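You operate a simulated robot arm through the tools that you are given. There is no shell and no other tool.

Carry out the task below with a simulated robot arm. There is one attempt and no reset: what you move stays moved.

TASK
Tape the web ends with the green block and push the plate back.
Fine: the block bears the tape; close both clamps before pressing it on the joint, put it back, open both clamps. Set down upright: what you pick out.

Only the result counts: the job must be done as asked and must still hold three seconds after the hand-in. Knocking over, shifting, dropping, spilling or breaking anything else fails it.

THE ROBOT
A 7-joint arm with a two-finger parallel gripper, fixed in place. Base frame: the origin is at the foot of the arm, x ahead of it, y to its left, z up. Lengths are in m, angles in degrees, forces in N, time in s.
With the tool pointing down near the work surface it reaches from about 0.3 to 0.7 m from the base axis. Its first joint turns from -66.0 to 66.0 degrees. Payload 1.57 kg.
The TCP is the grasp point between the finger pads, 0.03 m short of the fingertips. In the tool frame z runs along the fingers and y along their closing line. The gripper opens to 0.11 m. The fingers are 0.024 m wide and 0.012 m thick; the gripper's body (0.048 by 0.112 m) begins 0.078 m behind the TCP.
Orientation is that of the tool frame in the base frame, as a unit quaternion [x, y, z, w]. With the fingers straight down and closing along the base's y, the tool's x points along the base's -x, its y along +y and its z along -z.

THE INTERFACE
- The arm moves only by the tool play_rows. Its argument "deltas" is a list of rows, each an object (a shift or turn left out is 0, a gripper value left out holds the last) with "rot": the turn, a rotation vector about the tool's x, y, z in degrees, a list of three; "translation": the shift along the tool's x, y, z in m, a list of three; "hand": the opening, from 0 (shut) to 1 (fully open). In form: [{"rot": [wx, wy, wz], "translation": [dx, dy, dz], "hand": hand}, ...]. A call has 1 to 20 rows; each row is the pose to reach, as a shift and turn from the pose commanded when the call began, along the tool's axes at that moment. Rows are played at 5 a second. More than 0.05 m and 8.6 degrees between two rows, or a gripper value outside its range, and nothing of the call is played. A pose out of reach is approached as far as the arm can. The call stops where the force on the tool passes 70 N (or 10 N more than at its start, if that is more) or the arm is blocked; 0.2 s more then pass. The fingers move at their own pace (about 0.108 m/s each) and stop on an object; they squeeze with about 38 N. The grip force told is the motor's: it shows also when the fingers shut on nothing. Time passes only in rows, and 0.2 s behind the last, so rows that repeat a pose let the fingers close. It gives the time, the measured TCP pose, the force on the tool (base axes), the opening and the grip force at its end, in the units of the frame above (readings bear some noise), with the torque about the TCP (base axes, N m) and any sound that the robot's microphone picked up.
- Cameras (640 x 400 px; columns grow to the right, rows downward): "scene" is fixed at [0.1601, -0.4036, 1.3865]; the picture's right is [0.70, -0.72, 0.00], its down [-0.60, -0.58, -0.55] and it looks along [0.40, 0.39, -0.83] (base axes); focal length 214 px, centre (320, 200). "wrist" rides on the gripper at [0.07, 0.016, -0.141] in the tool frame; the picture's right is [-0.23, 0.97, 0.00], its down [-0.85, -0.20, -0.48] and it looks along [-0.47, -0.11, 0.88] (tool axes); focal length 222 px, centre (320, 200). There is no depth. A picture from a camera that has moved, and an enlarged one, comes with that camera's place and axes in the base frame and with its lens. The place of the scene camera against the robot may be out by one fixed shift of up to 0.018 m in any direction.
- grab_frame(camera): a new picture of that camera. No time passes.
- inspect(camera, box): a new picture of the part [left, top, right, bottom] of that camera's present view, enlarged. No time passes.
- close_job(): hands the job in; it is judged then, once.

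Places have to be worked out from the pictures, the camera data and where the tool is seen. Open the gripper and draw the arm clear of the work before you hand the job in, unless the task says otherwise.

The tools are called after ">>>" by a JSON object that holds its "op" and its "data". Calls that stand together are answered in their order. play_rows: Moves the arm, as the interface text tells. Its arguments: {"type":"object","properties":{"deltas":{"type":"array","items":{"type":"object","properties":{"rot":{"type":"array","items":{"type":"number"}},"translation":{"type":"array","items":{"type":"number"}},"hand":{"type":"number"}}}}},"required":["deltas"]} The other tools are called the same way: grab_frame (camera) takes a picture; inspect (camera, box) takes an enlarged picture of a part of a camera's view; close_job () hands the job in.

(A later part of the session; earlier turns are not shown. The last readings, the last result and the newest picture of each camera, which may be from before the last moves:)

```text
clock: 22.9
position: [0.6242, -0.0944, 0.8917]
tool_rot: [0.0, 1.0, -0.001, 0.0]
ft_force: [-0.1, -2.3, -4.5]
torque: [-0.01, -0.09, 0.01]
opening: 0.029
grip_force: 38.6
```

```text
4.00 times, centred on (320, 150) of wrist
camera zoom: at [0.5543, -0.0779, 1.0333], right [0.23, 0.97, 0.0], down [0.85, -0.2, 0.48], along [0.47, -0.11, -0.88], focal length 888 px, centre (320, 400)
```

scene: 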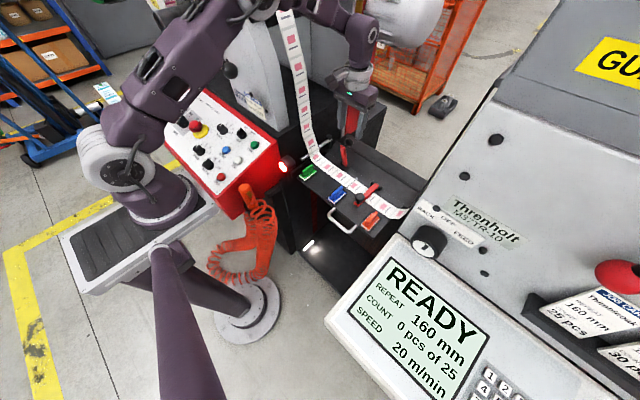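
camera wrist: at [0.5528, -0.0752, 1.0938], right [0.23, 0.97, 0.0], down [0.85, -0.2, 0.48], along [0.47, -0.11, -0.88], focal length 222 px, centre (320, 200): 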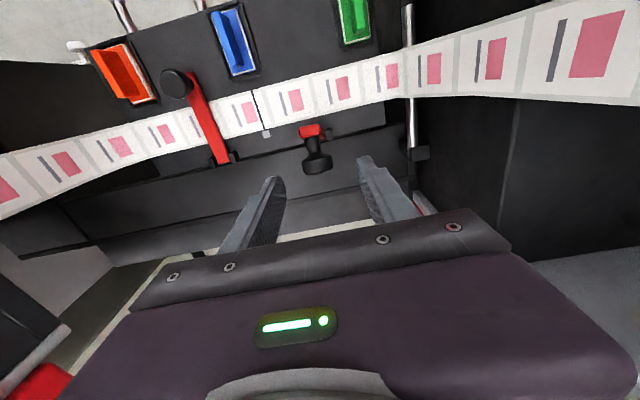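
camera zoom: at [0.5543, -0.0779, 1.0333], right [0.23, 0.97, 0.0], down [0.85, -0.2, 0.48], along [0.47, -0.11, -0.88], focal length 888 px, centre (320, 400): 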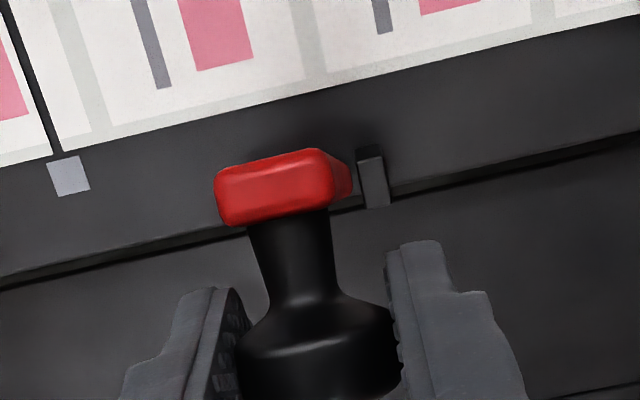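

Gripped with almost no side force. I swing the right lever along the same arc to ~60°.

>>> {"op": "play_rows", "data": {"deltas": [{"translation": [0.0067, 0, 0], "hand": 0}, {"translation": [0.0133, 0, 0.0001], "hand": 0}, {"translation": [0.02, 0, 0.001], "hand": 0}, {"translation": [0.0266, 0, 0.0019], "hand": 0}, {"translation": [0.033, 0, 0.0036], "hand": 0}, {"translation": [0.0394, 0, 0.0054], "hand": 0}, {"translation": [0.0456, 0, 0.008], "hand": 0}, {"translation": [0.0518, 0, 0.0106], "hand": 0}, {"translation": [0.0576, 0, 0.014], "hand": 0}, {"translation": [0.0633, 0, 0.0174], "hand": 0}, {"translation": [0.0686, 0, 0.0215], "hand": 0}, {"translation": [0.0739, 0, 0.0256], "hand": 0}, {"translation": [0.0786, 0, 0.0304], "hand": 0}, {"translation": [0.0832, 0, 0.0351], "hand": 0}, {"translation": [0.0873, 0, 0.0404], "hand": 0}, {"translation": [0.0913, 0, 0.0457], "hand": 0}]}}

>>> {"op": "inspect", "data": {"camera": "scene", "box": [270, 130, 430, 230]}}

```text
clock: 26.3
position: [0.5338, -0.096, 0.8444]
tool_rot: [-0.001, 1.0, -0.001, 0.0]
ft_force: [4.2, 27.2, 10.3]
torque: [0.0, -1.15, 0.05]
opening: 0.0292
grip_force: 38.6
```

```text
4.00 times, centred on (350, 180) of scene
camera zoom: at [0.16, -0.403, 1.3868], right [0.7, -0.72, 0.0], down [-0.6, -0.58, -0.55], along [0.4, 0.39, -0.83], focal length 858 px, centre (200, 280)
```

zoom: 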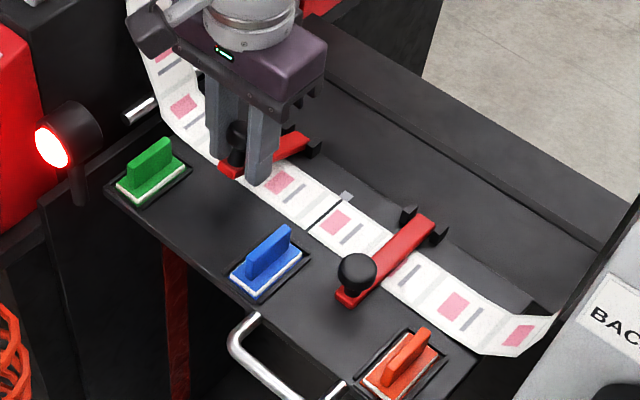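

Going well; a y force of 27 N has built up, so I relieve 2 mm in +y while finishing the arc to the closed height.

>>> {"op": "play_rows", "data": {"deltas": [{"translation": [0.0034, 0.001, 0.0058], "hand": 0}, {"translation": [0.0066, 0.002, 0.0117], "hand": 0}, {"translation": [0.0084, 0.002, 0.0155], "hand": 0}, {"translation": [0.0099, 0.002, 0.019], "hand": 0}, {"translation": [0.0117, 0.002, 0.024], "hand": 0}, {"translation": [0.0125, 0.002, 0.027], "hand": 0}, {"translation": [0.0131, 0.002, 0.03], "hand": 0}, {"translation": [0.0131, 0.002, 0.03], "hand": 0}]}}

```text
clock: 28.1
position: [0.5188, -0.0945, 0.8143]
tool_rot: [0.0, 1.0, -0.001, 0.0]
ft_force: [-1.4, 1.2, 8.5]
torque: [-0.02, -0.94, 0.0]
opening: 0.029
grip_force: 38.6
```

Same end height as on the left. I release with a small opening, rise, close the hand and press the knob down.

>>> {"op": "play_rows", "data": {"deltas": [{"translation": [0, 0, 0], "hand": 0.4}, {"translation": [0, 0, 0], "hand": 0.4}, {"translation": [0, 0, -0.02], "hand": 0.4}, {"translation": [0, 0, -0.05], "hand": 0.4}, {"translation": [0.002, 0, -0.07], "hand": 0.0}, {"translation": [0.005, 0, -0.07], "hand": 0.0}, {"translation": [0.005, 0, -0.07], "hand": 0.0}]}}

>>> {"op": "play_rows", "data": {"deltas": [{"translation": [0, 0, 0.015]}, {"translation": [0, 0, 0.025]}, {"translation": [0, 0, 0.03]}, {"translation": [0, 0, 0.033]}, {"translation": [0, 0, 0.036]}, {"translation": [0, 0, 0.039]}, {"translation": [0, 0, 0.039]}]}}

>>> {"op": "play_rows", "data": {"deltas": [{"translation": [0, 0, -0.03]}, {"translation": [0, 0, -0.07]}, {"translation": [0, 0, -0.11]}, {"translation": [0.04, 0, -0.14], "hand": 0.5}, {"translation": [0.04, 0, -0.14], "hand": 0.5}]}}

>>> {"op": "inspect", "data": {"camera": "scene", "box": [270, 130, 430, 230]}}

>>> {"op": "grab_frame", "data": {"camera": "wrist"}}

```text
clock: 29.7
position: [0.5151, -0.0947, 0.8843]
tool_rot: [0.0, 1.0, -0.001, -0.001]
ft_force: [0.2, 1.0, 0.6]
torque: [-0.02, 0.01, -0.01]
opening: 0.0
grip_force: 21.5
```

```text
clock: 31.1
position: [0.5145, -0.0936, 0.8501]
tool_rot: [0.0, 1.0, 0.0, 0.0]
ft_force: [-12.8, 4.6, 41.0]
torque: [0.12, 0.21, -0.15]
opening: 0.0
grip_force: 21.4
stopped in row 6: the force on the tool passed its limit at 80 N (the readings are from after the stop); the commanded pose is now the measured one
```

```text
clock: 32.3
position: [0.475, -0.0924, 0.9906]
tool_rot: [-0.001, 1.0, -0.001, 0.0]
ft_force: [-0.4, 0.1, -0.4]
torque: [0.02, -0.01, -0.03]
opening: 0.0551
grip_force: 0.1
```

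```text
4.00 times, centred on (350, 180) of scene
camera zoom: at [0.1601, -0.4036, 1.3865], right [0.7, -0.72, 0.0], down [-0.6, -0.58, -0.55], along [0.4, 0.39, -0.83], focal length 858 px, centre (200, 280)
```

zoom: 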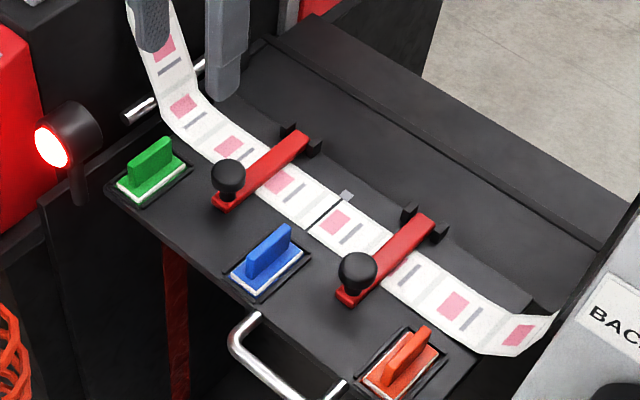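

```text
taken
camera wrist: at [0.4058, -0.0754, 1.1322], right [0.23, 0.97, 0.0], down [0.86, -0.2, 0.48], along [0.47, -0.11, -0.88], focal length 222 px, centre (320, 200)
```

wrist: 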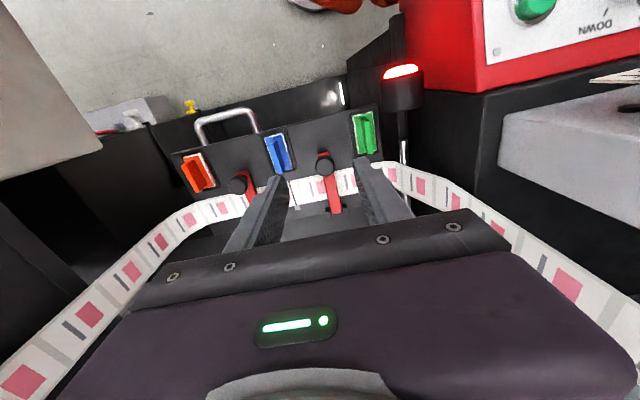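

Both clamps are flat. Now I move above the green block to align with its fin.

>>> {"op": "play_rows", "data": {"deltas": [{"translation": [-0.008, 0.034, 0], "hand": 0.45}, {"translation": [-0.017, 0.0676, 0], "hand": 0.45}, {"translation": [-0.017, 0.0676, 0.04], "hand": 0.45}, {"translation": [-0.017, 0.0676, 0.04], "hand": 0.45}]}}

>>> {"op": "inspect", "data": {"camera": "wrist", "box": [240, 100, 400, 200]}}

>>> {"op": "grab_frame", "data": {"camera": "wrist"}}

>>> {"op": "inspect", "data": {"camera": "scene", "box": [270, 100, 398, 180]}}

```text
clock: 33.3
position: [0.492, -0.0277, 0.9494]
tool_rot: [0.001, 1.0, -0.001, 0.0]
ft_force: [-0.1, 0.4, 0.5]
torque: [-0.01, -0.02, 0.0]
opening: 0.0493
grip_force: 0.0
```

```text
4.00 times, centred on (320, 150) of wrist
camera zoom: at [0.422, -0.0104, 1.0905], right [0.23, 0.97, 0.0], down [0.85, -0.2, 0.48], along [0.47, -0.11, -0.88], focal length 888 px, centre (320, 400)
```

zoom: 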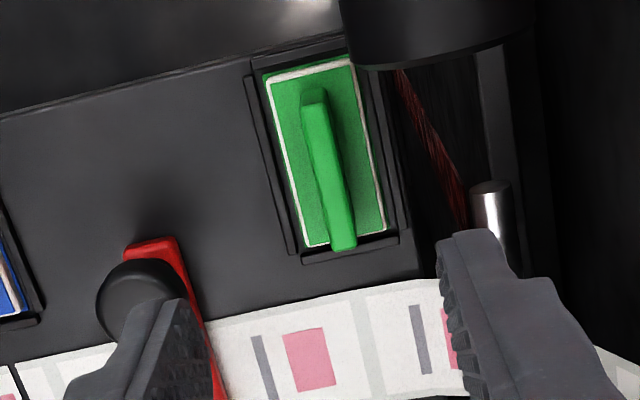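

```text
taken
camera wrist: at [0.422, -0.0104, 1.0905], right [0.23, 0.97, 0.0], down [0.85, -0.2, 0.48], along [0.47, -0.11, -0.88], focal length 222 px, centre (320, 200)
```

wrist: 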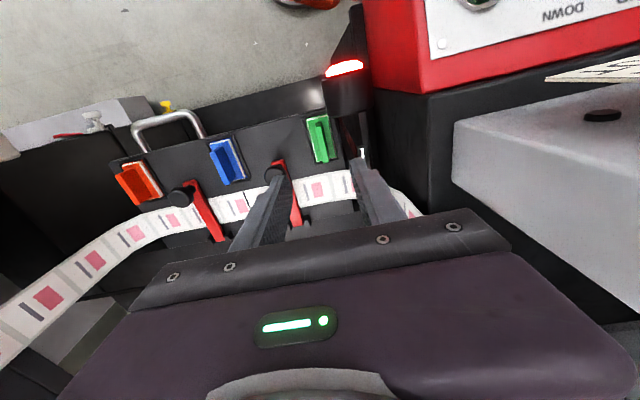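

```text
5.00 times, centred on (334, 140) of scene
camera zoom: at [0.1601, -0.4036, 1.3865], right [0.7, -0.72, 0.0], down [-0.6, -0.58, -0.55], along [0.4, 0.39, -0.83], focal length 1072 px, centre (250, 500)
```

zoom: 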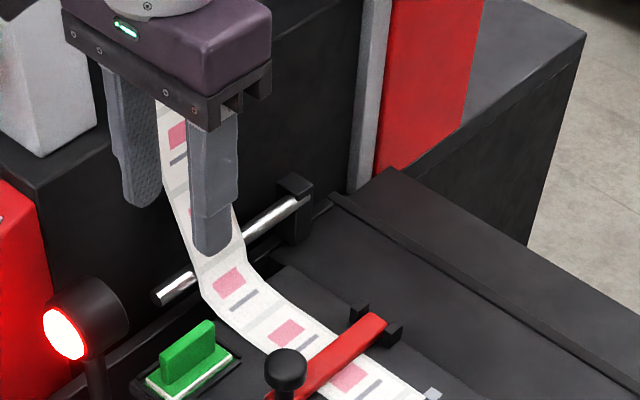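

The fin is near (0.490,-0.0245). I enlarge the scene view to judge its height before descending.

>>> {"op": "inspect", "data": {"camera": "scene", "box": [292, 160, 324, 180]}}

>>> {"op": "inspect", "data": {"camera": "wrist", "box": [296, 105, 344, 167]}}

```text
16.00 times, centred on (308, 170) of scene
camera zoom: at [0.1601, -0.4036, 1.3865], right [0.7, -0.72, 0.0], down [-0.6, -0.58, -0.55], along [0.4, 0.39, -0.83], focal length 3432 px, centre (512, 680)
```

zoom: 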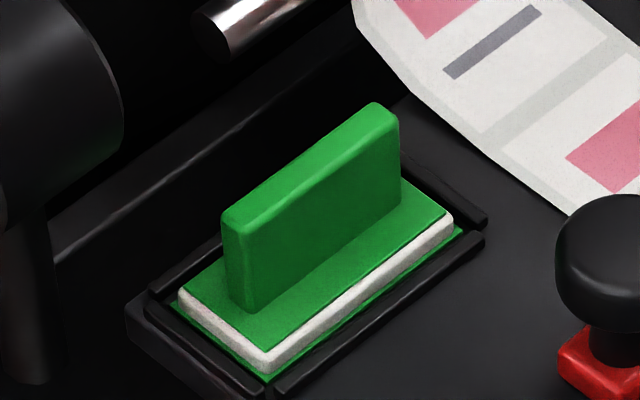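

```text
6.45 times, centred on (320, 136) of wrist
camera zoom: at [0.422, -0.0104, 1.0905], right [0.23, 0.97, 0.0], down [0.85, -0.2, 0.48], along [0.47, -0.11, -0.88], focal length 1433 px, centre (320, 613)
```

zoom: 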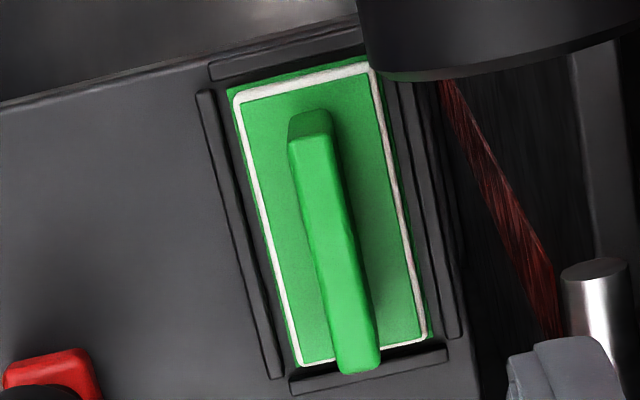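

The fin is about 29 mm high on a thin base, and the chrome roller end is close by at about (0.505,0.021,0.837). I narrow the opening to 33 mm and descend straight down to TCP z≈0.82, then check.

>>> {"op": "play_rows", "data": {"deltas": [{"translation": [0.002, 0.0015, 0], "hand": 0.3}, {"translation": [0.002, 0.0015, 0.03], "hand": 0.3}, {"translation": [0.002, 0.0015, 0.06], "hand": 0.3}, {"translation": [0.002, 0.0015, 0.09], "hand": 0.3}, {"translation": [0.002, 0.0015, 0.1], "hand": 0.3}, {"translation": [0.002, 0.0015, 0.1], "hand": 0.3}]}}

>>> {"op": "inspect", "data": {"camera": "wrist", "box": [240, 100, 400, 200]}}

>>> {"op": "inspect", "data": {"camera": "scene", "box": [260, 130, 356, 190]}}

```text
clock: 34.7
position: [0.4911, -0.0252, 0.8477]
tool_rot: [-0.001, 1.0, -0.001, 0.001]
ft_force: [1.0, 0.4, 0.6]
torque: [-0.01, -0.01, 0.01]
opening: 0.0333
grip_force: 0.0
```

```text
4.00 times, centred on (320, 150) of wrist
camera zoom: at [0.4206, -0.0078, 0.989], right [0.23, 0.97, 0.0], down [0.85, -0.2, 0.48], along [0.47, -0.11, -0.88], focal length 888 px, centre (320, 400)
```

zoom: 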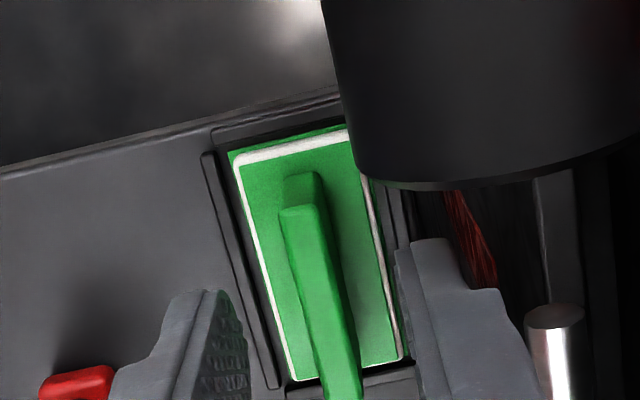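

```text
6.67 times, centred on (308, 160) of scene
camera zoom: at [0.1601, -0.4036, 1.3865], right [0.7, -0.72, 0.0], down [-0.6, -0.58, -0.55], along [0.4, 0.39, -0.83], focal length 1430 px, centre (400, 467)
```

zoom: 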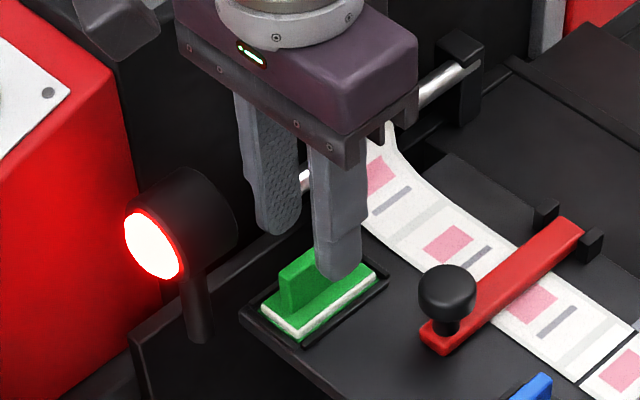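

Aligned with the fin. I descend the last 3 cm in small steps, then close.

>>> {"op": "play_rows", "data": {"deltas": [{"translation": [0.001, 0, 0.01], "hand": 0.3}, {"translation": [0.001, 0, 0.02], "hand": 0.3}, {"translation": [0.001, 0, 0.026], "hand": 0.3}, {"translation": [0.001, 0, 0.031], "hand": 0.3}, {"translation": [0.001, 0, 0.031], "hand": 0.3}]}}

>>> {"op": "inspect", "data": {"camera": "wrist", "box": [240, 120, 400, 220]}}

>>> {"op": "inspect", "data": {"camera": "scene", "box": [280, 145, 344, 185]}}

```text
clock: 35.9
position: [0.4914, -0.0252, 0.8174]
tool_rot: [0.0, 1.0, -0.001, 0.0]
ft_force: [0.2, 0.0, -0.6]
torque: [0.0, -0.01, -0.02]
opening: 0.0328
grip_force: 0.1
```

```text
4.00 times, centred on (320, 170) of wrist
camera zoom: at [0.4209, -0.0084, 0.9589], right [0.23, 0.97, 0.0], down [0.85, -0.2, 0.48], along [0.47, -0.11, -0.88], focal length 888 px, centre (320, 320)
```

zoom: 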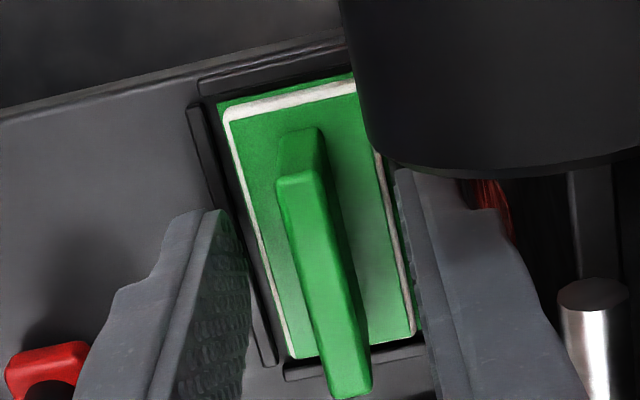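

```text
10.00 times, centred on (312, 165) of scene
camera zoom: at [0.1601, -0.4036, 1.3865], right [0.7, -0.72, 0.0], down [-0.6, -0.58, -0.55], along [0.4, 0.39, -0.83], focal length 2145 px, centre (400, 550)
```

zoom: 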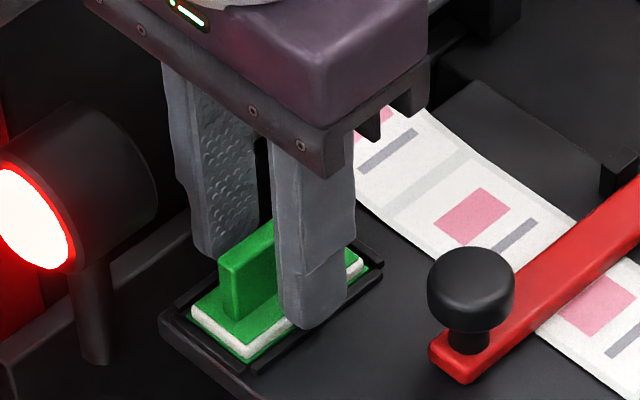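

Fingers straddle the fin with no contact force. I close on it.

>>> {"op": "play_rows", "data": {"deltas": [{"translation": [-0.001, 0, 0], "hand": 0.0}, {"translation": [-0.001, 0, 0], "hand": 0.0}, {"translation": [-0.001, 0, 0], "hand": 0.0}, {"translation": [-0.001, 0, 0], "hand": 0.0}]}}

>>> {"op": "inspect", "data": {"camera": "wrist", "box": [240, 120, 400, 220]}}

```text
clock: 36.9
position: [0.4921, -0.0269, 0.8183]
tool_rot: [0.0, 1.0, -0.002, 0.001]
ft_force: [0.4, -0.1, -0.3]
torque: [0.0, 0.0, 0.02]
opening: 0.0076
grip_force: 26.8
```

```text
4.00 times, centred on (320, 170) of wrist
camera zoom: at [0.4216, -0.0086, 0.9596], right [0.23, 0.97, 0.0], down [0.86, -0.2, 0.48], along [0.47, -0.11, -0.88], focal length 888 px, centre (320, 320)
```

zoom: 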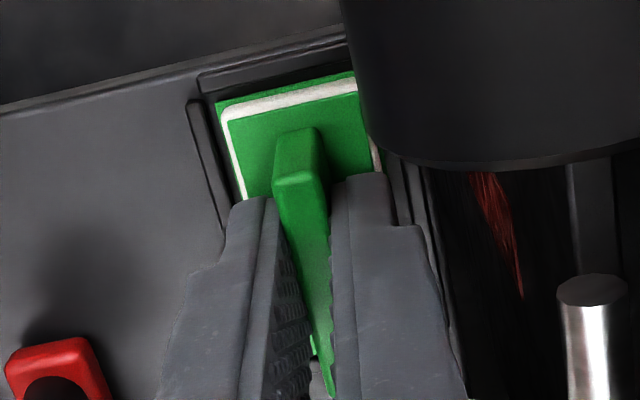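

Gripped at 7.6 mm with no side load. I hold briefly, then lift slowly and check that the block and its tape come along.

>>> {"op": "play_rows", "data": {"deltas": [{"translation": [0, 0, 0], "hand": 0.0}, {"translation": [0, 0, 0], "hand": 0.0}, {"translation": [0, 0, -0.01], "hand": 0.0}, {"translation": [0, 0, -0.03], "hand": 0.0}, {"translation": [0, 0, -0.05], "hand": 0.0}, {"translation": [0, 0, -0.07], "hand": 0.0}, {"translation": [0, 0, -0.09], "hand": 0.0}, {"translation": [0, 0, -0.09], "hand": 0.0}]}}

>>> {"op": "inspect", "data": {"camera": "wrist", "box": [240, 120, 400, 220]}}

>>> {"op": "inspect", "data": {"camera": "scene", "box": [264, 130, 360, 190]}}

```text
clock: 38.7
position: [0.492, -0.0242, 0.9084]
tool_rot: [-0.001, 1.0, -0.001, 0.0]
ft_force: [-0.7, 0.4, 0.1]
torque: [0.02, 0.02, -0.03]
opening: 0.0078
grip_force: 26.5
```

```text
4.00 times, centred on (320, 170) of wrist
camera zoom: at [0.4222, -0.0073, 1.0489], right [0.23, 0.97, 0.0], down [0.85, -0.2, 0.48], along [0.47, -0.11, -0.88], focal length 888 px, centre (320, 320)
```

zoom: 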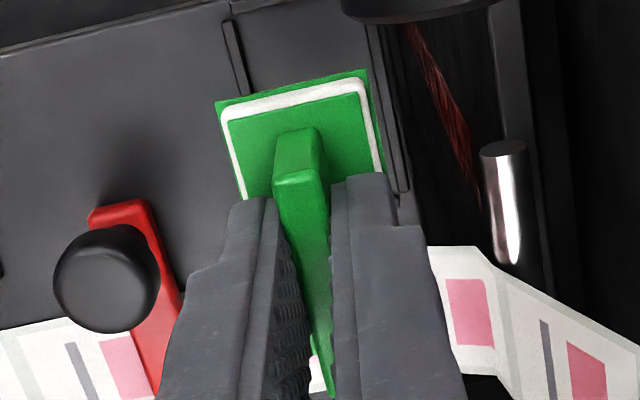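

```text
6.67 times, centred on (312, 160) of scene
camera zoom: at [0.1601, -0.4036, 1.3865], right [0.7, -0.72, 0.0], down [-0.6, -0.58, -0.55], along [0.4, 0.39, -0.83], focal length 1430 px, centre (373, 467)
```

zoom: 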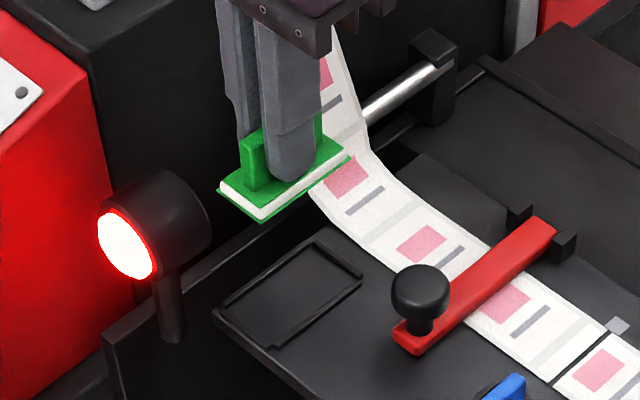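

The block is lifted cleanly, with the green tape under the white pad. I carry it to above the joint (offset +0.077 x, -0.140 y from the recess) at the same height.

>>> {"op": "play_rows", "data": {"deltas": [{"translation": [0, -0.03, 0], "hand": 0.0}, {"translation": [-0.015, -0.06, 0], "hand": 0.0}, {"translation": [-0.035, -0.09, 0], "hand": 0.0}, {"translation": [-0.06, -0.12, 0], "hand": 0.0}, {"translation": [-0.077, -0.14, 0], "hand": 0.0}, {"translation": [-0.077, -0.14, 0.02], "hand": 0.0}, {"translation": [-0.077, -0.14, 0.03], "hand": 0.0}, {"translation": [-0.077, -0.14, 0.03], "hand": 0.0}]}}

>>> {"op": "inspect", "data": {"camera": "wrist", "box": [200, 100, 456, 260]}}

>>> {"op": "inspect", "data": {"camera": "scene", "box": [312, 150, 392, 200]}}

```text
clock: 40.5
position: [0.5682, -0.1666, 0.8784]
tool_rot: [0.0, 1.0, -0.001, 0.0]
ft_force: [0.3, -0.5, -1.0]
torque: [0.02, -0.04, 0.01]
opening: 0.0077
grip_force: 26.6
```

```text
2.50 times, centred on (328, 180) of wrist
camera zoom: at [0.4991, -0.1491, 1.02], right [0.23, 0.97, 0.0], down [0.86, -0.2, 0.48], along [0.47, -0.11, -0.88], focal length 555 px, centre (300, 250)
```

zoom: 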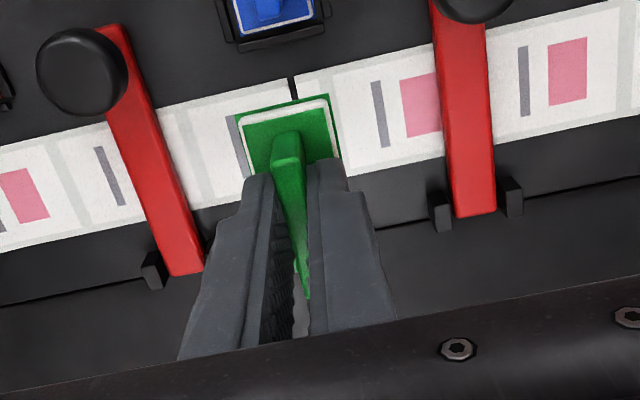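

```text
8.00 times, centred on (352, 175) of scene
camera zoom: at [0.1601, -0.4036, 1.3865], right [0.7, -0.72, 0.0], down [-0.6, -0.58, -0.55], along [0.4, 0.39, -0.83], focal length 1716 px, centre (64, 400)
```

zoom: 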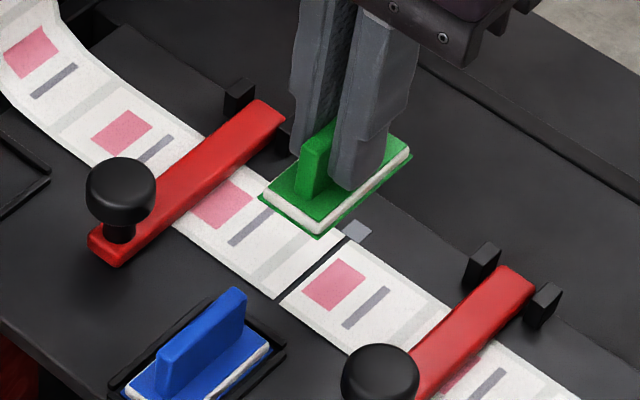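

The joint gap line shows right ahead of the block's near edge; the block needs about -2 mm x and +1 mm y to centre. I correct and press down in small steps until clear resistance.

>>> {"op": "play_rows", "data": {"deltas": [{"translation": [0.002, 0.001, 0.01], "hand": 0.0}, {"translation": [0.002, 0.001, 0.03], "hand": 0.0}, {"translation": [0.002, 0.001, 0.045], "hand": 0.0}, {"translation": [0.002, 0.001, 0.045], "hand": 0.0}]}}

>>> {"op": "inspect", "data": {"camera": "wrist", "box": [240, 100, 400, 200]}}

>>> {"op": "inspect", "data": {"camera": "scene", "box": [328, 160, 376, 190]}}

```text
clock: 41.5
position: [0.5666, -0.1659, 0.8345]
tool_rot: [0.0, 1.0, -0.001, 0.0]
ft_force: [0.1, -0.4, -0.8]
torque: [0.01, -0.01, 0.01]
opening: 0.0077
grip_force: 27.2
```

```text
4.00 times, centred on (320, 150) of wrist
camera zoom: at [0.4972, -0.1485, 0.9753], right [0.23, 0.97, 0.0], down [0.85, -0.2, 0.48], along [0.47, -0.11, -0.88], focal length 888 px, centre (320, 400)
```

zoom: 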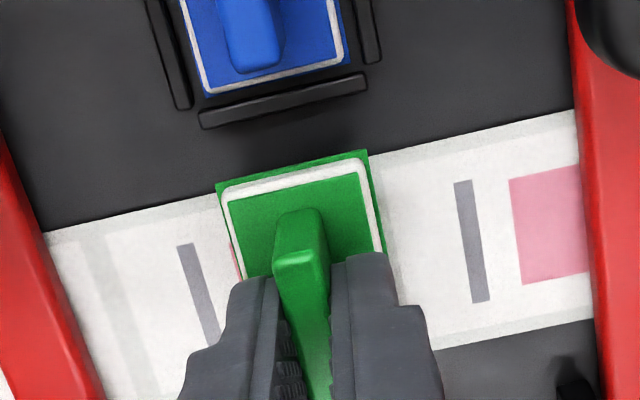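

```text
13.33 times, centred on (352, 175) of scene
camera zoom: at [0.1601, -0.4036, 1.3865], right [0.7, -0.72, 0.0], down [-0.6, -0.58, -0.55], along [0.4, 0.39, -0.83], focal length 2860 px, centre (-107, 533)
```

zoom: 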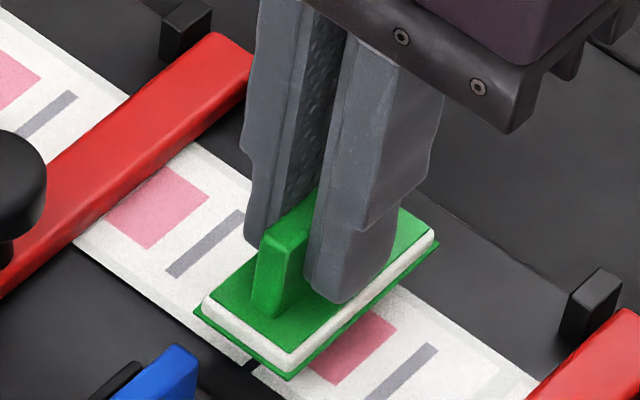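

The block is centred over the web to about 1–2 mm. I nudge +1 mm in y and press.

>>> {"op": "play_rows", "data": {"deltas": [{"translation": [0, 0.001, 0.008], "hand": 0.0}, {"translation": [0, 0.001, 0.012], "hand": 0.0}, {"translation": [0, 0.001, 0.015], "hand": 0.0}, {"translation": [0, 0.001, 0.017], "hand": 0.0}, {"translation": [0, 0.001, 0.019], "hand": 0.0}, {"translation": [0, 0.001, 0.021], "hand": 0.0}, {"translation": [0, 0.001, 0.023], "hand": 0.0}, {"translation": [0, 0.001, 0.025], "hand": 0.0}]}}

>>> {"op": "inspect", "data": {"camera": "scene", "box": [328, 160, 376, 190]}}

```text
clock: 43.3
position: [0.5654, -0.1626, 0.8124]
tool_rot: [0.0, 1.0, -0.001, 0.003]
ft_force: [-8.5, 8.4, 69.3]
torque: [0.36, 0.51, 0.01]
opening: 0.0082
grip_force: 27.2
```

```text
13.33 times, centred on (352, 175) of scene
camera zoom: at [0.1587, -0.4031, 1.3869], right [0.7, -0.72, 0.0], down [-0.6, -0.58, -0.55], along [0.4, 0.39, -0.83], focal length 2860 px, centre (-107, 533)
```

zoom: 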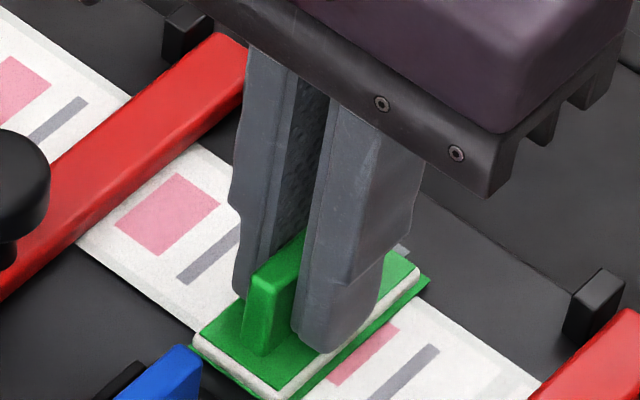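

It presses at ~69 N. I hold there about a second, then lift off and look at the tape.

>>> {"op": "play_rows", "data": {"deltas": [{"translation": [0, 0, 0], "hand": 0.0}, {"translation": [0, 0, 0], "hand": 0.0}, {"translation": [0, 0, 0], "hand": 0.0}, {"translation": [0, 0, -0.003], "hand": 0.0}]}}

>>> {"op": "play_rows", "data": {"deltas": [{"translation": [0, 0, -0.005], "hand": 0.0}, {"translation": [0, 0, -0.01], "hand": 0.0}, {"translation": [0, 0, -0.03], "hand": 0.0}, {"translation": [0, 0, -0.06], "hand": 0.0}, {"translation": [0, 0, -0.09], "hand": 0.0}, {"translation": [0, 0, -0.09], "hand": 0.0}]}}

>>> {"op": "inspect", "data": {"camera": "scene", "box": [312, 140, 408, 200]}}

>>> {"op": "inspect", "data": {"camera": "wrist", "box": [200, 100, 456, 260]}}

```text
clock: 44.3
position: [0.5669, -0.1648, 0.8128]
tool_rot: [0.0, 1.0, -0.001, 0.002]
ft_force: [4.1, 5.1, 35.3]
torque: [0.17, -0.28, 0.02]
opening: 0.008
grip_force: 27.0
```

```text
clock: 45.7
position: [0.5657, -0.163, 0.8996]
tool_rot: [0.0, 1.0, -0.001, 0.0]
ft_force: [-0.4, 0.6, 0.4]
torque: [0.03, 0.01, 0.02]
opening: 0.0079
grip_force: 26.8
```

```text
6.67 times, centred on (360, 170) of scene
camera zoom: at [0.1601, -0.4036, 1.3865], right [0.7, -0.72, 0.0], down [-0.6, -0.58, -0.55], along [0.4, 0.39, -0.83], focal length 1430 px, centre (53, 400)
```

zoom: 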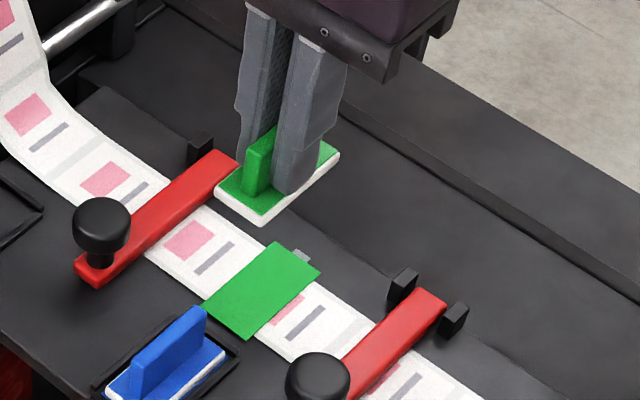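

```text
2.50 times, centred on (328, 180) of wrist
camera zoom: at [0.496, -0.1455, 1.0411], right [0.23, 0.97, 0.0], down [0.86, -0.2, 0.48], along [0.47, -0.11, -0.88], focal length 555 px, centre (300, 250)
```

zoom: 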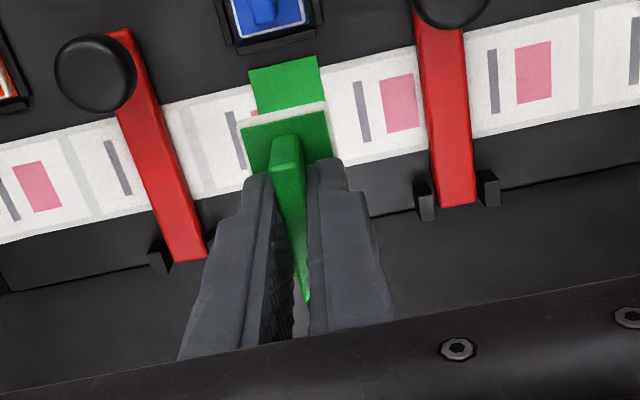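

The green tape is squarely over the joint, centred on the grey marker. I carry the block back above its recess, reversing the path.

>>> {"op": "play_rows", "data": {"deltas": [{"translation": [0.005, 0.01, -0.007], "hand": 0.0}, {"translation": [0.02, 0.04, -0.007], "hand": 0.0}, {"translation": [0.045, 0.07, -0.007], "hand": 0.0}, {"translation": [0.065, 0.1, -0.007], "hand": 0.0}, {"translation": [0.075, 0.125, -0.007], "hand": 0.0}, {"translation": [0.075, 0.138, -0.007], "hand": 0.0}, {"translation": [0.075, 0.138, 0.02], "hand": 0.0}, {"translation": [0.075, 0.138, 0.043], "hand": 0.0}, {"translation": [0.075, 0.138, 0.053], "hand": 0.0}, {"translation": [0.075, 0.138, 0.053], "hand": 0.0}]}}

>>> {"op": "inspect", "data": {"camera": "wrist", "box": [240, 100, 400, 200]}}

>>> {"op": "inspect", "data": {"camera": "scene", "box": [280, 145, 344, 185]}}

```text
clock: 47.9
position: [0.4905, -0.0249, 0.8476]
tool_rot: [0.0, 1.0, -0.001, 0.0]
ft_force: [0.1, -0.7, 0.2]
torque: [-0.02, -0.01, 0.01]
opening: 0.0078
grip_force: 26.4
```

```text
4.00 times, centred on (320, 150) of wrist
camera zoom: at [0.422, -0.0084, 0.9889], right [0.23, 0.97, 0.0], down [0.85, -0.2, 0.48], along [0.47, -0.11, -0.88], focal length 888 px, centre (320, 400)
```

zoom: 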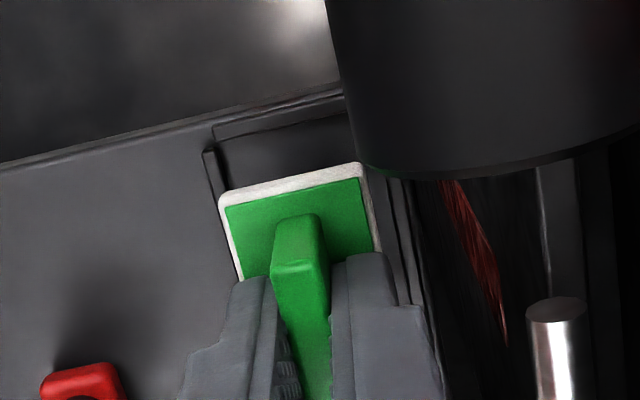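

```text
10.00 times, centred on (312, 165) of scene
camera zoom: at [0.1601, -0.4036, 1.3865], right [0.7, -0.72, 0.0], down [-0.6, -0.58, -0.55], along [0.4, 0.39, -0.83], focal length 2145 px, centre (400, 550)
```

zoom: 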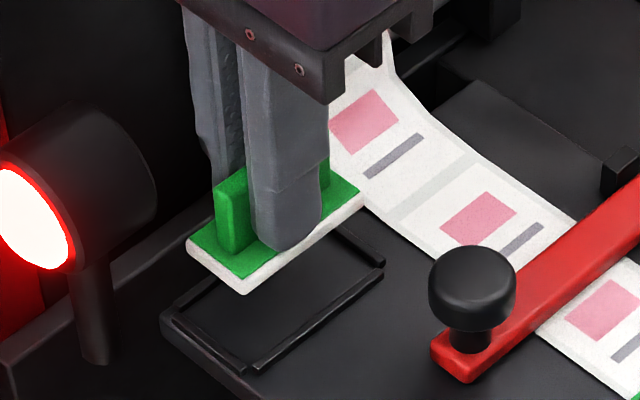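

Aligned over the recess, the block having slipped up maybe 2–3 mm in the hand from the press. I lower gently toward the floor of the recess, watching for contact.

>>> {"op": "play_rows", "data": {"deltas": [{"translation": [0, 0, 0.012], "hand": 0.0}, {"translation": [0, 0, 0.022], "hand": 0.0}, {"translation": [0, 0, 0.027], "hand": 0.0}, {"translation": [0, 0, 0.03], "hand": 0.0}, {"translation": [0, 0, 0.03], "hand": 0.0}]}}

>>> {"op": "inspect", "data": {"camera": "wrist", "box": [240, 100, 400, 200]}}

>>> {"op": "inspect", "data": {"camera": "scene", "box": [280, 145, 344, 185]}}

```text
clock: 49.1
position: [0.4922, -0.0241, 0.8181]
tool_rot: [0.0, 1.0, -0.002, 0.0]
ft_force: [0.2, 0.9, -0.1]
torque: [0.0, -0.01, 0.01]
opening: 0.0076
grip_force: 27.2
```

```text
4.00 times, centred on (320, 150) of wrist
camera zoom: at [0.4222, -0.0075, 0.9591], right [0.23, 0.97, 0.0], down [0.85, -0.2, 0.48], along [0.47, -0.11, -0.88], focal length 888 px, centre (320, 400)
```

zoom: 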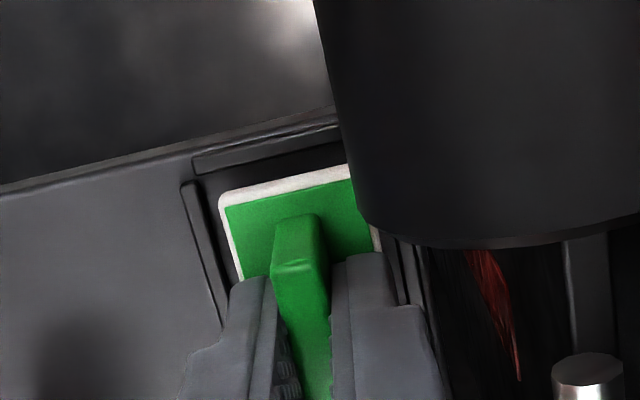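

```text
10.00 times, centred on (312, 165) of scene
camera zoom: at [0.1601, -0.4036, 1.3865], right [0.7, -0.72, 0.0], down [-0.6, -0.58, -0.55], along [0.4, 0.39, -0.83], focal length 2145 px, centre (400, 550)
```

zoom: 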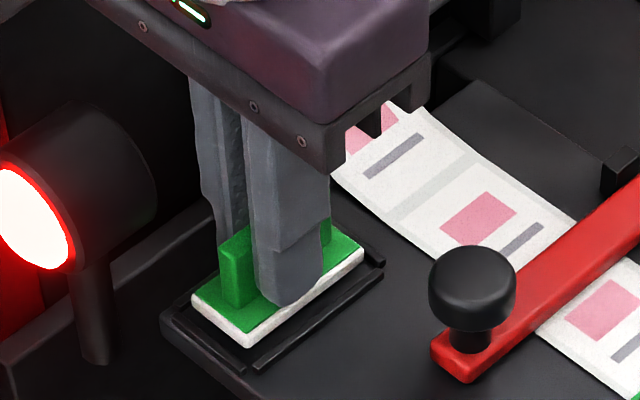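

The block is still ~5 mm above its seat. I continue in 1–2 mm steps until light contact.

>>> {"op": "play_rows", "data": {"deltas": [{"translation": [0, 0, 0.002], "hand": 0.0}, {"translation": [0, 0, 0.004], "hand": 0.0}, {"translation": [0, 0, 0.005], "hand": 0.0}, {"translation": [0, 0, 0.006], "hand": 0.0}, {"translation": [0, 0, 0.006], "hand": 0.0}]}}

>>> {"op": "inspect", "data": {"camera": "wrist", "box": [240, 100, 400, 200]}}

>>> {"op": "inspect", "data": {"camera": "scene", "box": [280, 145, 344, 185]}}

```text
clock: 50.3
position: [0.4909, -0.0258, 0.8133]
tool_rot: [0.0, 1.0, -0.001, 0.001]
ft_force: [0.0, 3.4, 14.8]
torque: [0.12, -0.13, -0.02]
opening: 0.0078
grip_force: 27.0
```

```text
4.00 times, centred on (320, 150) of wrist
camera zoom: at [0.4215, -0.009, 0.9541], right [0.23, 0.97, 0.0], down [0.85, -0.2, 0.48], along [0.47, -0.11, -0.88], focal length 888 px, centre (320, 400)
```

zoom: 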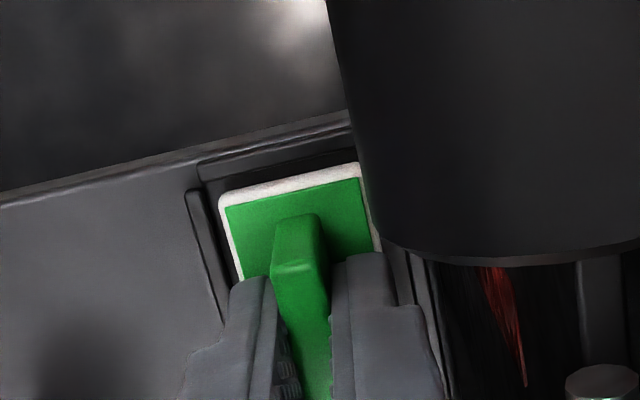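

```text
10.00 times, centred on (312, 165) of scene
camera zoom: at [0.1599, -0.4035, 1.3866], right [0.7, -0.72, 0.0], down [-0.6, -0.58, -0.55], along [0.4, 0.39, -0.83], focal length 2145 px, centre (400, 550)
```

zoom: 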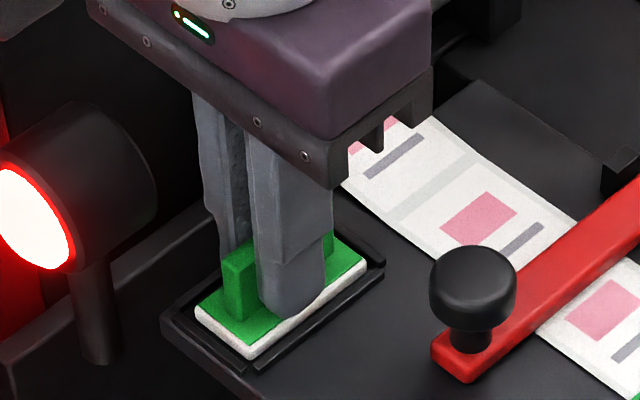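

Contact at ~15 N with the block seated as at the start. I relieve the load slightly, open the fingers and rise straight up.

>>> {"op": "play_rows", "data": {"deltas": [{"translation": [0, 0, -0.0008], "hand": 0.0}, {"translation": [0, 0, -0.0008], "hand": 0.3}, {"translation": [0, 0, -0.0008], "hand": 0.3}, {"translation": [0, 0, -0.0008], "hand": 0.3}, {"translation": [0, 0, -0.02], "hand": 0.3}, {"translation": [0, 0, -0.05], "hand": 0.3}, {"translation": [0, 0, -0.09], "hand": 0.3}, {"translation": [0, 0, -0.13], "hand": 0.3}, {"translation": [0, 0, -0.13], "hand": 0.3}]}}

>>> {"op": "inspect", "data": {"camera": "wrist", "box": [240, 100, 400, 200]}}

>>> {"op": "inspect", "data": {"camera": "scene", "box": [280, 145, 344, 185]}}

```text
clock: 52.3
position: [0.4938, -0.0219, 0.9429]
tool_rot: [0.0, 1.0, 0.0, 0.0]
ft_force: [-0.1, 0.7, 0.7]
torque: [0.01, -0.01, 0.02]
opening: 0.0328
grip_force: 0.1
```

```text
4.00 times, centred on (320, 150) of wrist
camera zoom: at [0.4235, -0.0063, 1.0843], right [0.23, 0.97, 0.0], down [0.86, -0.2, 0.48], along [0.47, -0.11, -0.88], focal length 888 px, centre (320, 400)
```

zoom: 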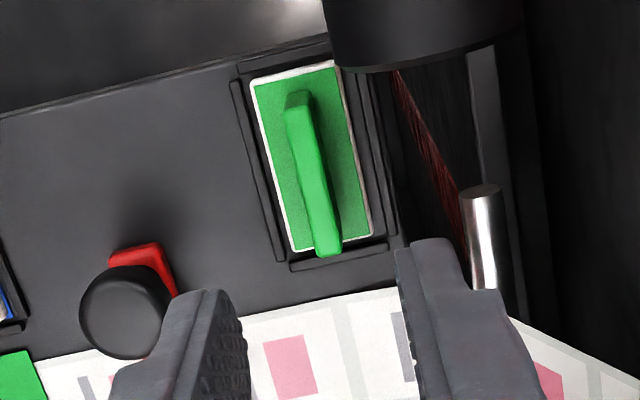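

```text
10.00 times, centred on (312, 165) of scene
camera zoom: at [0.1601, -0.4036, 1.3865], right [0.7, -0.72, 0.0], down [-0.6, -0.58, -0.55], along [0.4, 0.39, -0.83], focal length 2145 px, centre (400, 550)
```

zoom: 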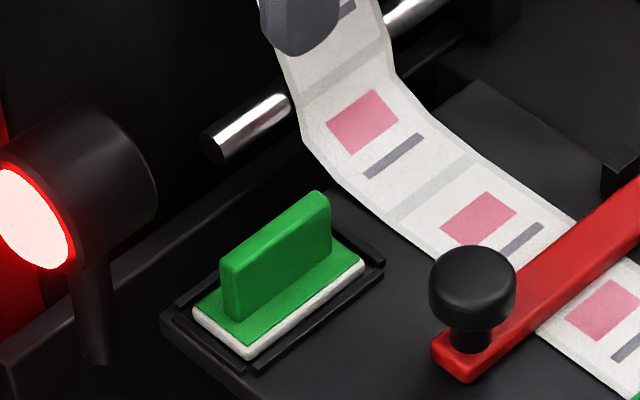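

The green block stands upright in its recess again. Next I open the right clamp: I move above its knob near (0.516,-0.095) and check.

>>> {"op": "play_rows", "data": {"deltas": [{"translation": [0, -0.03, 0], "hand": 0.42}, {"translation": [-0.015, -0.06, 0], "hand": 0.42}, {"translation": [-0.0265, -0.0703, 0.01], "hand": 0.42}, {"translation": [-0.0265, -0.0703, 0.05], "hand": 0.42}, {"translation": [-0.0265, -0.0703, 0.06], "hand": 0.42}, {"translation": [-0.0265, -0.0703, 0.06], "hand": 0.42}]}}

>>> {"op": "inspect", "data": {"camera": "wrist", "box": [240, 100, 400, 200]}}

>>> {"op": "inspect", "data": {"camera": "scene", "box": [300, 145, 380, 195]}}

```text
clock: 53.7
position: [0.5185, -0.0956, 0.8842]
tool_rot: [0.0, 1.0, -0.001, -0.001]
ft_force: [1.0, 1.0, -0.2]
torque: [-0.02, 0.0, 0.06]
opening: 0.0462
grip_force: 0.2
```

```text
4.00 times, centred on (320, 150) of wrist
camera zoom: at [0.4497, -0.0785, 1.0246], right [0.23, 0.97, 0.0], down [0.86, -0.2, 0.48], along [0.47, -0.11, -0.88], focal length 888 px, centre (320, 400)
```

zoom: 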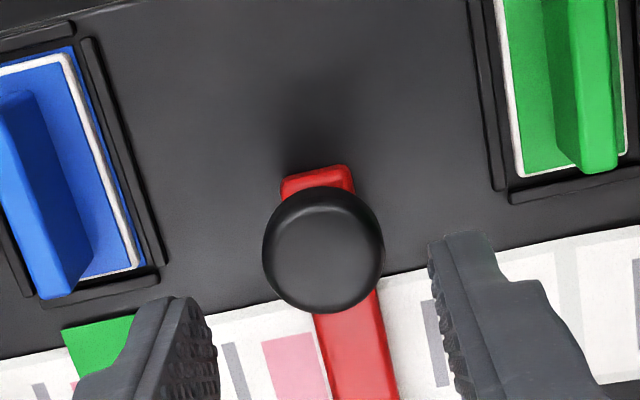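

```text
8.00 times, centred on (340, 170) of scene
camera zoom: at [0.1601, -0.4036, 1.3865], right [0.7, -0.72, 0.0], down [-0.6, -0.58, -0.55], along [0.4, 0.39, -0.83], focal length 1716 px, centre (160, 440)
```

zoom: 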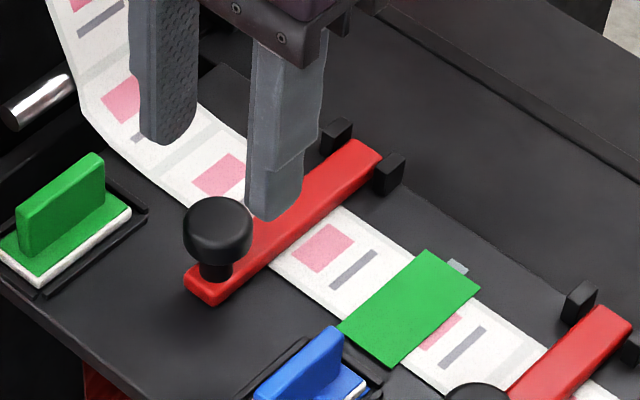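

The knob is right under the tool (1.5 mm off in y). I descend and grip it.

>>> {"op": "play_rows", "data": {"deltas": [{"translation": [0, 0.0015, 0.025], "hand": 0.42}, {"translation": [0, 0.0015, 0.05], "hand": 0.42}, {"translation": [0, 0.0015, 0.065], "hand": 0.42}, {"translation": [0, 0.0015, 0.065], "hand": 0.42}, {"translation": [0, 0.0015, 0.065], "hand": 0.0}, {"translation": [0, 0.0015, 0.065], "hand": 0.0}, {"translation": [0, 0.0015, 0.065], "hand": 0.0}]}}

```text
clock: 55.3
position: [0.5178, -0.0945, 0.8166]
tool_rot: [0.0, 1.0, -0.001, 0.0]
ft_force: [2.8, -3.5, -3.9]
torque: [-0.04, 0.3, -0.01]
opening: 0.0288
grip_force: 38.9
```

Gripped. I swing the knob back up along the reversed arc, about half way first.

>>> {"op": "play_rows", "data": {"deltas": [{"translation": [-0.0019, 0, -0.0061], "hand": 0}, {"translation": [-0.0041, 0, -0.0121], "hand": 0}, {"translation": [-0.007, 0, -0.0187], "hand": 0}, {"translation": [-0.0104, 0, -0.0251], "hand": 0}, {"translation": [-0.0143, 0, -0.0313], "hand": 0}, {"translation": [-0.0185, 0, -0.0371], "hand": 0}, {"translation": [-0.0232, 0, -0.0427], "hand": 0}, {"translation": [-0.0283, 0, -0.0479], "hand": 0}, {"translation": [-0.0336, 0, -0.0528], "hand": 0}, {"translation": [-0.0394, 0, -0.0572], "hand": 0}]}}

>>> {"op": "inspect", "data": {"camera": "scene", "box": [300, 145, 380, 195]}}

```text
clock: 57.5
position: [0.5569, -0.0946, 0.874]
tool_rot: [0.0, 1.0, 0.0, -0.001]
ft_force: [-12.4, 3.6, -1.9]
torque: [0.07, 1.18, -0.01]
opening: 0.029
grip_force: 39.0
```

```text
8.00 times, centred on (340, 170) of scene
camera zoom: at [0.1599, -0.4035, 1.3866], right [0.7, -0.72, 0.0], down [-0.6, -0.58, -0.55], along [0.4, 0.39, -0.83], focal length 1716 px, centre (160, 440)
```

zoom: 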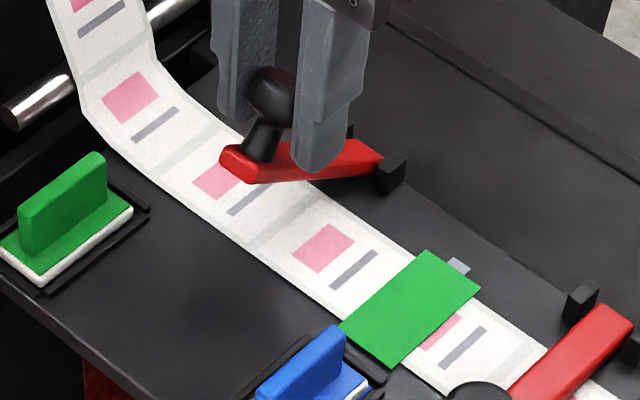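

The lever lifts off the web nicely. I finish the arc to its original upright position.

>>> {"op": "play_rows", "data": {"deltas": [{"translation": [-0.006, 0, -0.0041], "hand": 0}, {"translation": [-0.0123, 0, -0.0077], "hand": 0}, {"translation": [-0.0188, 0, -0.0109], "hand": 0}, {"translation": [-0.0255, 0, -0.0136], "hand": 0}, {"translation": [-0.0324, 0, -0.0159], "hand": 0}, {"translation": [-0.0395, 0, -0.0176], "hand": 0}, {"translation": [-0.0466, 0, -0.0189], "hand": 0}, {"translation": [-0.0538, 0, -0.0196], "hand": 0}, {"translation": [-0.0611, 0, -0.0199], "hand": 0}, {"translation": [-0.0673, 0, -0.0197], "hand": 0}, {"translation": [-0.0673, 0, -0.0197], "hand": 0}]}}

>>> {"op": "inspect", "data": {"camera": "scene", "box": [310, 120, 406, 180]}}

>>> {"op": "inspect", "data": {"camera": "wrist", "box": [240, 100, 400, 200]}}

```text
clock: 59.9
position: [0.6253, -0.094, 0.8951]
tool_rot: [0.0, 1.0, -0.001, 0.0]
ft_force: [-7.7, -3.6, 20.4]
torque: [-0.06, 0.97, 0.01]
opening: 0.0289
grip_force: 38.3
```

```text
6.67 times, centred on (358, 150) of scene
camera zoom: at [0.1596, -0.4037, 1.3866], right [0.7, -0.72, 0.0], down [-0.6, -0.58, -0.55], along [0.4, 0.39, -0.83], focal length 1430 px, centre (67, 533)
```

zoom: 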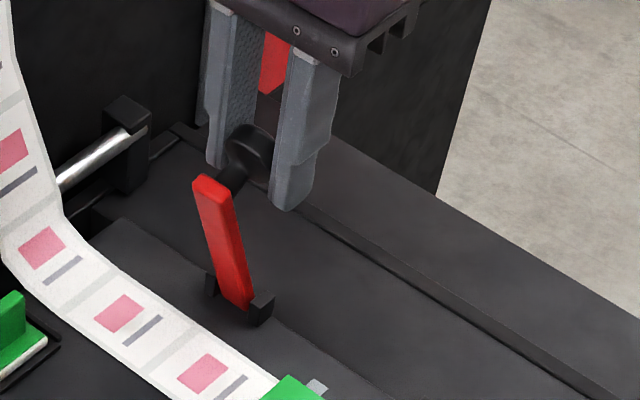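

```text
4.00 times, centred on (320, 150) of wrist
camera zoom: at [0.5544, -0.0779, 1.0361], right [0.23, 0.97, 0.0], down [0.85, -0.2, 0.48], along [0.47, -0.11, -0.88], focal length 888 px, centre (320, 400)
```

zoom: 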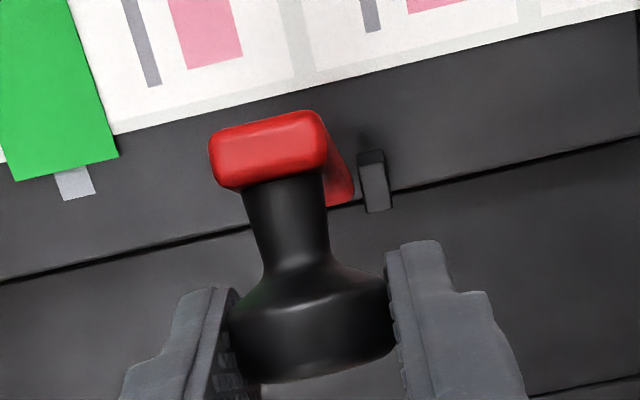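

The lever is within a few millimetres of its original stance. I push it slightly further back, lifting 3 mm to relieve the vertical load.

>>> {"op": "play_rows", "data": {"deltas": [{"translation": [-0.003, 0, -0.002], "hand": 0}, {"translation": [-0.006, 0, -0.002], "hand": 0}, {"translation": [-0.009, 0, -0.001], "hand": 0}, {"translation": [-0.009, 0, -0.001], "hand": 0}]}}

>>> {"op": "inspect", "data": {"camera": "scene", "box": [325, 130, 405, 180]}}

>>> {"op": "inspect", "data": {"camera": "wrist", "box": [240, 100, 400, 200]}}

```text
clock: 60.9
position: [0.6328, -0.0954, 0.8949]
tool_rot: [0.001, 1.0, -0.001, 0.0]
ft_force: [-9.7, -13.0, -2.1]
torque: [-0.1, 1.05, 0.14]
opening: 0.029
grip_force: 38.5
```

```text
8.00 times, centred on (365, 155) of scene
camera zoom: at [0.16, -0.404, 1.3864], right [0.7, -0.72, 0.0], down [-0.6, -0.58, -0.55], along [0.4, 0.39, -0.83], focal length 1716 px, centre (-40, 560)
```

zoom: 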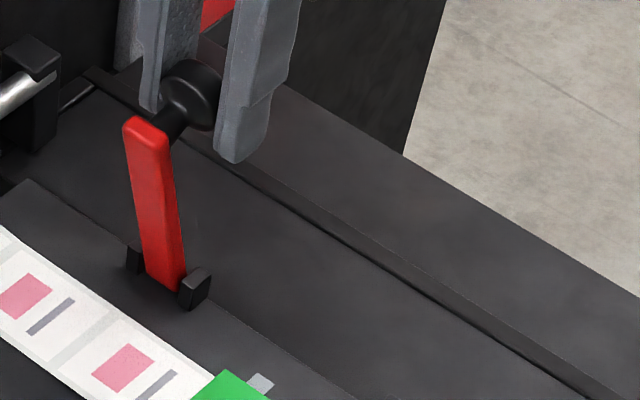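

```text
4.00 times, centred on (320, 150) of wrist
camera zoom: at [0.5629, -0.0778, 1.0365], right [0.23, 0.97, 0.0], down [0.86, -0.2, 0.48], along [0.47, -0.11, -0.88], focal length 888 px, centre (320, 400)
```

zoom: 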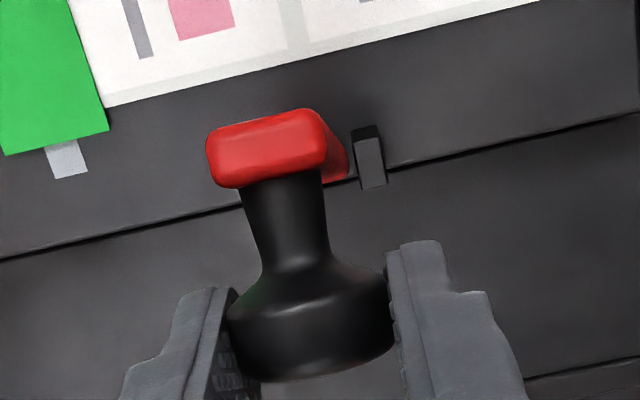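

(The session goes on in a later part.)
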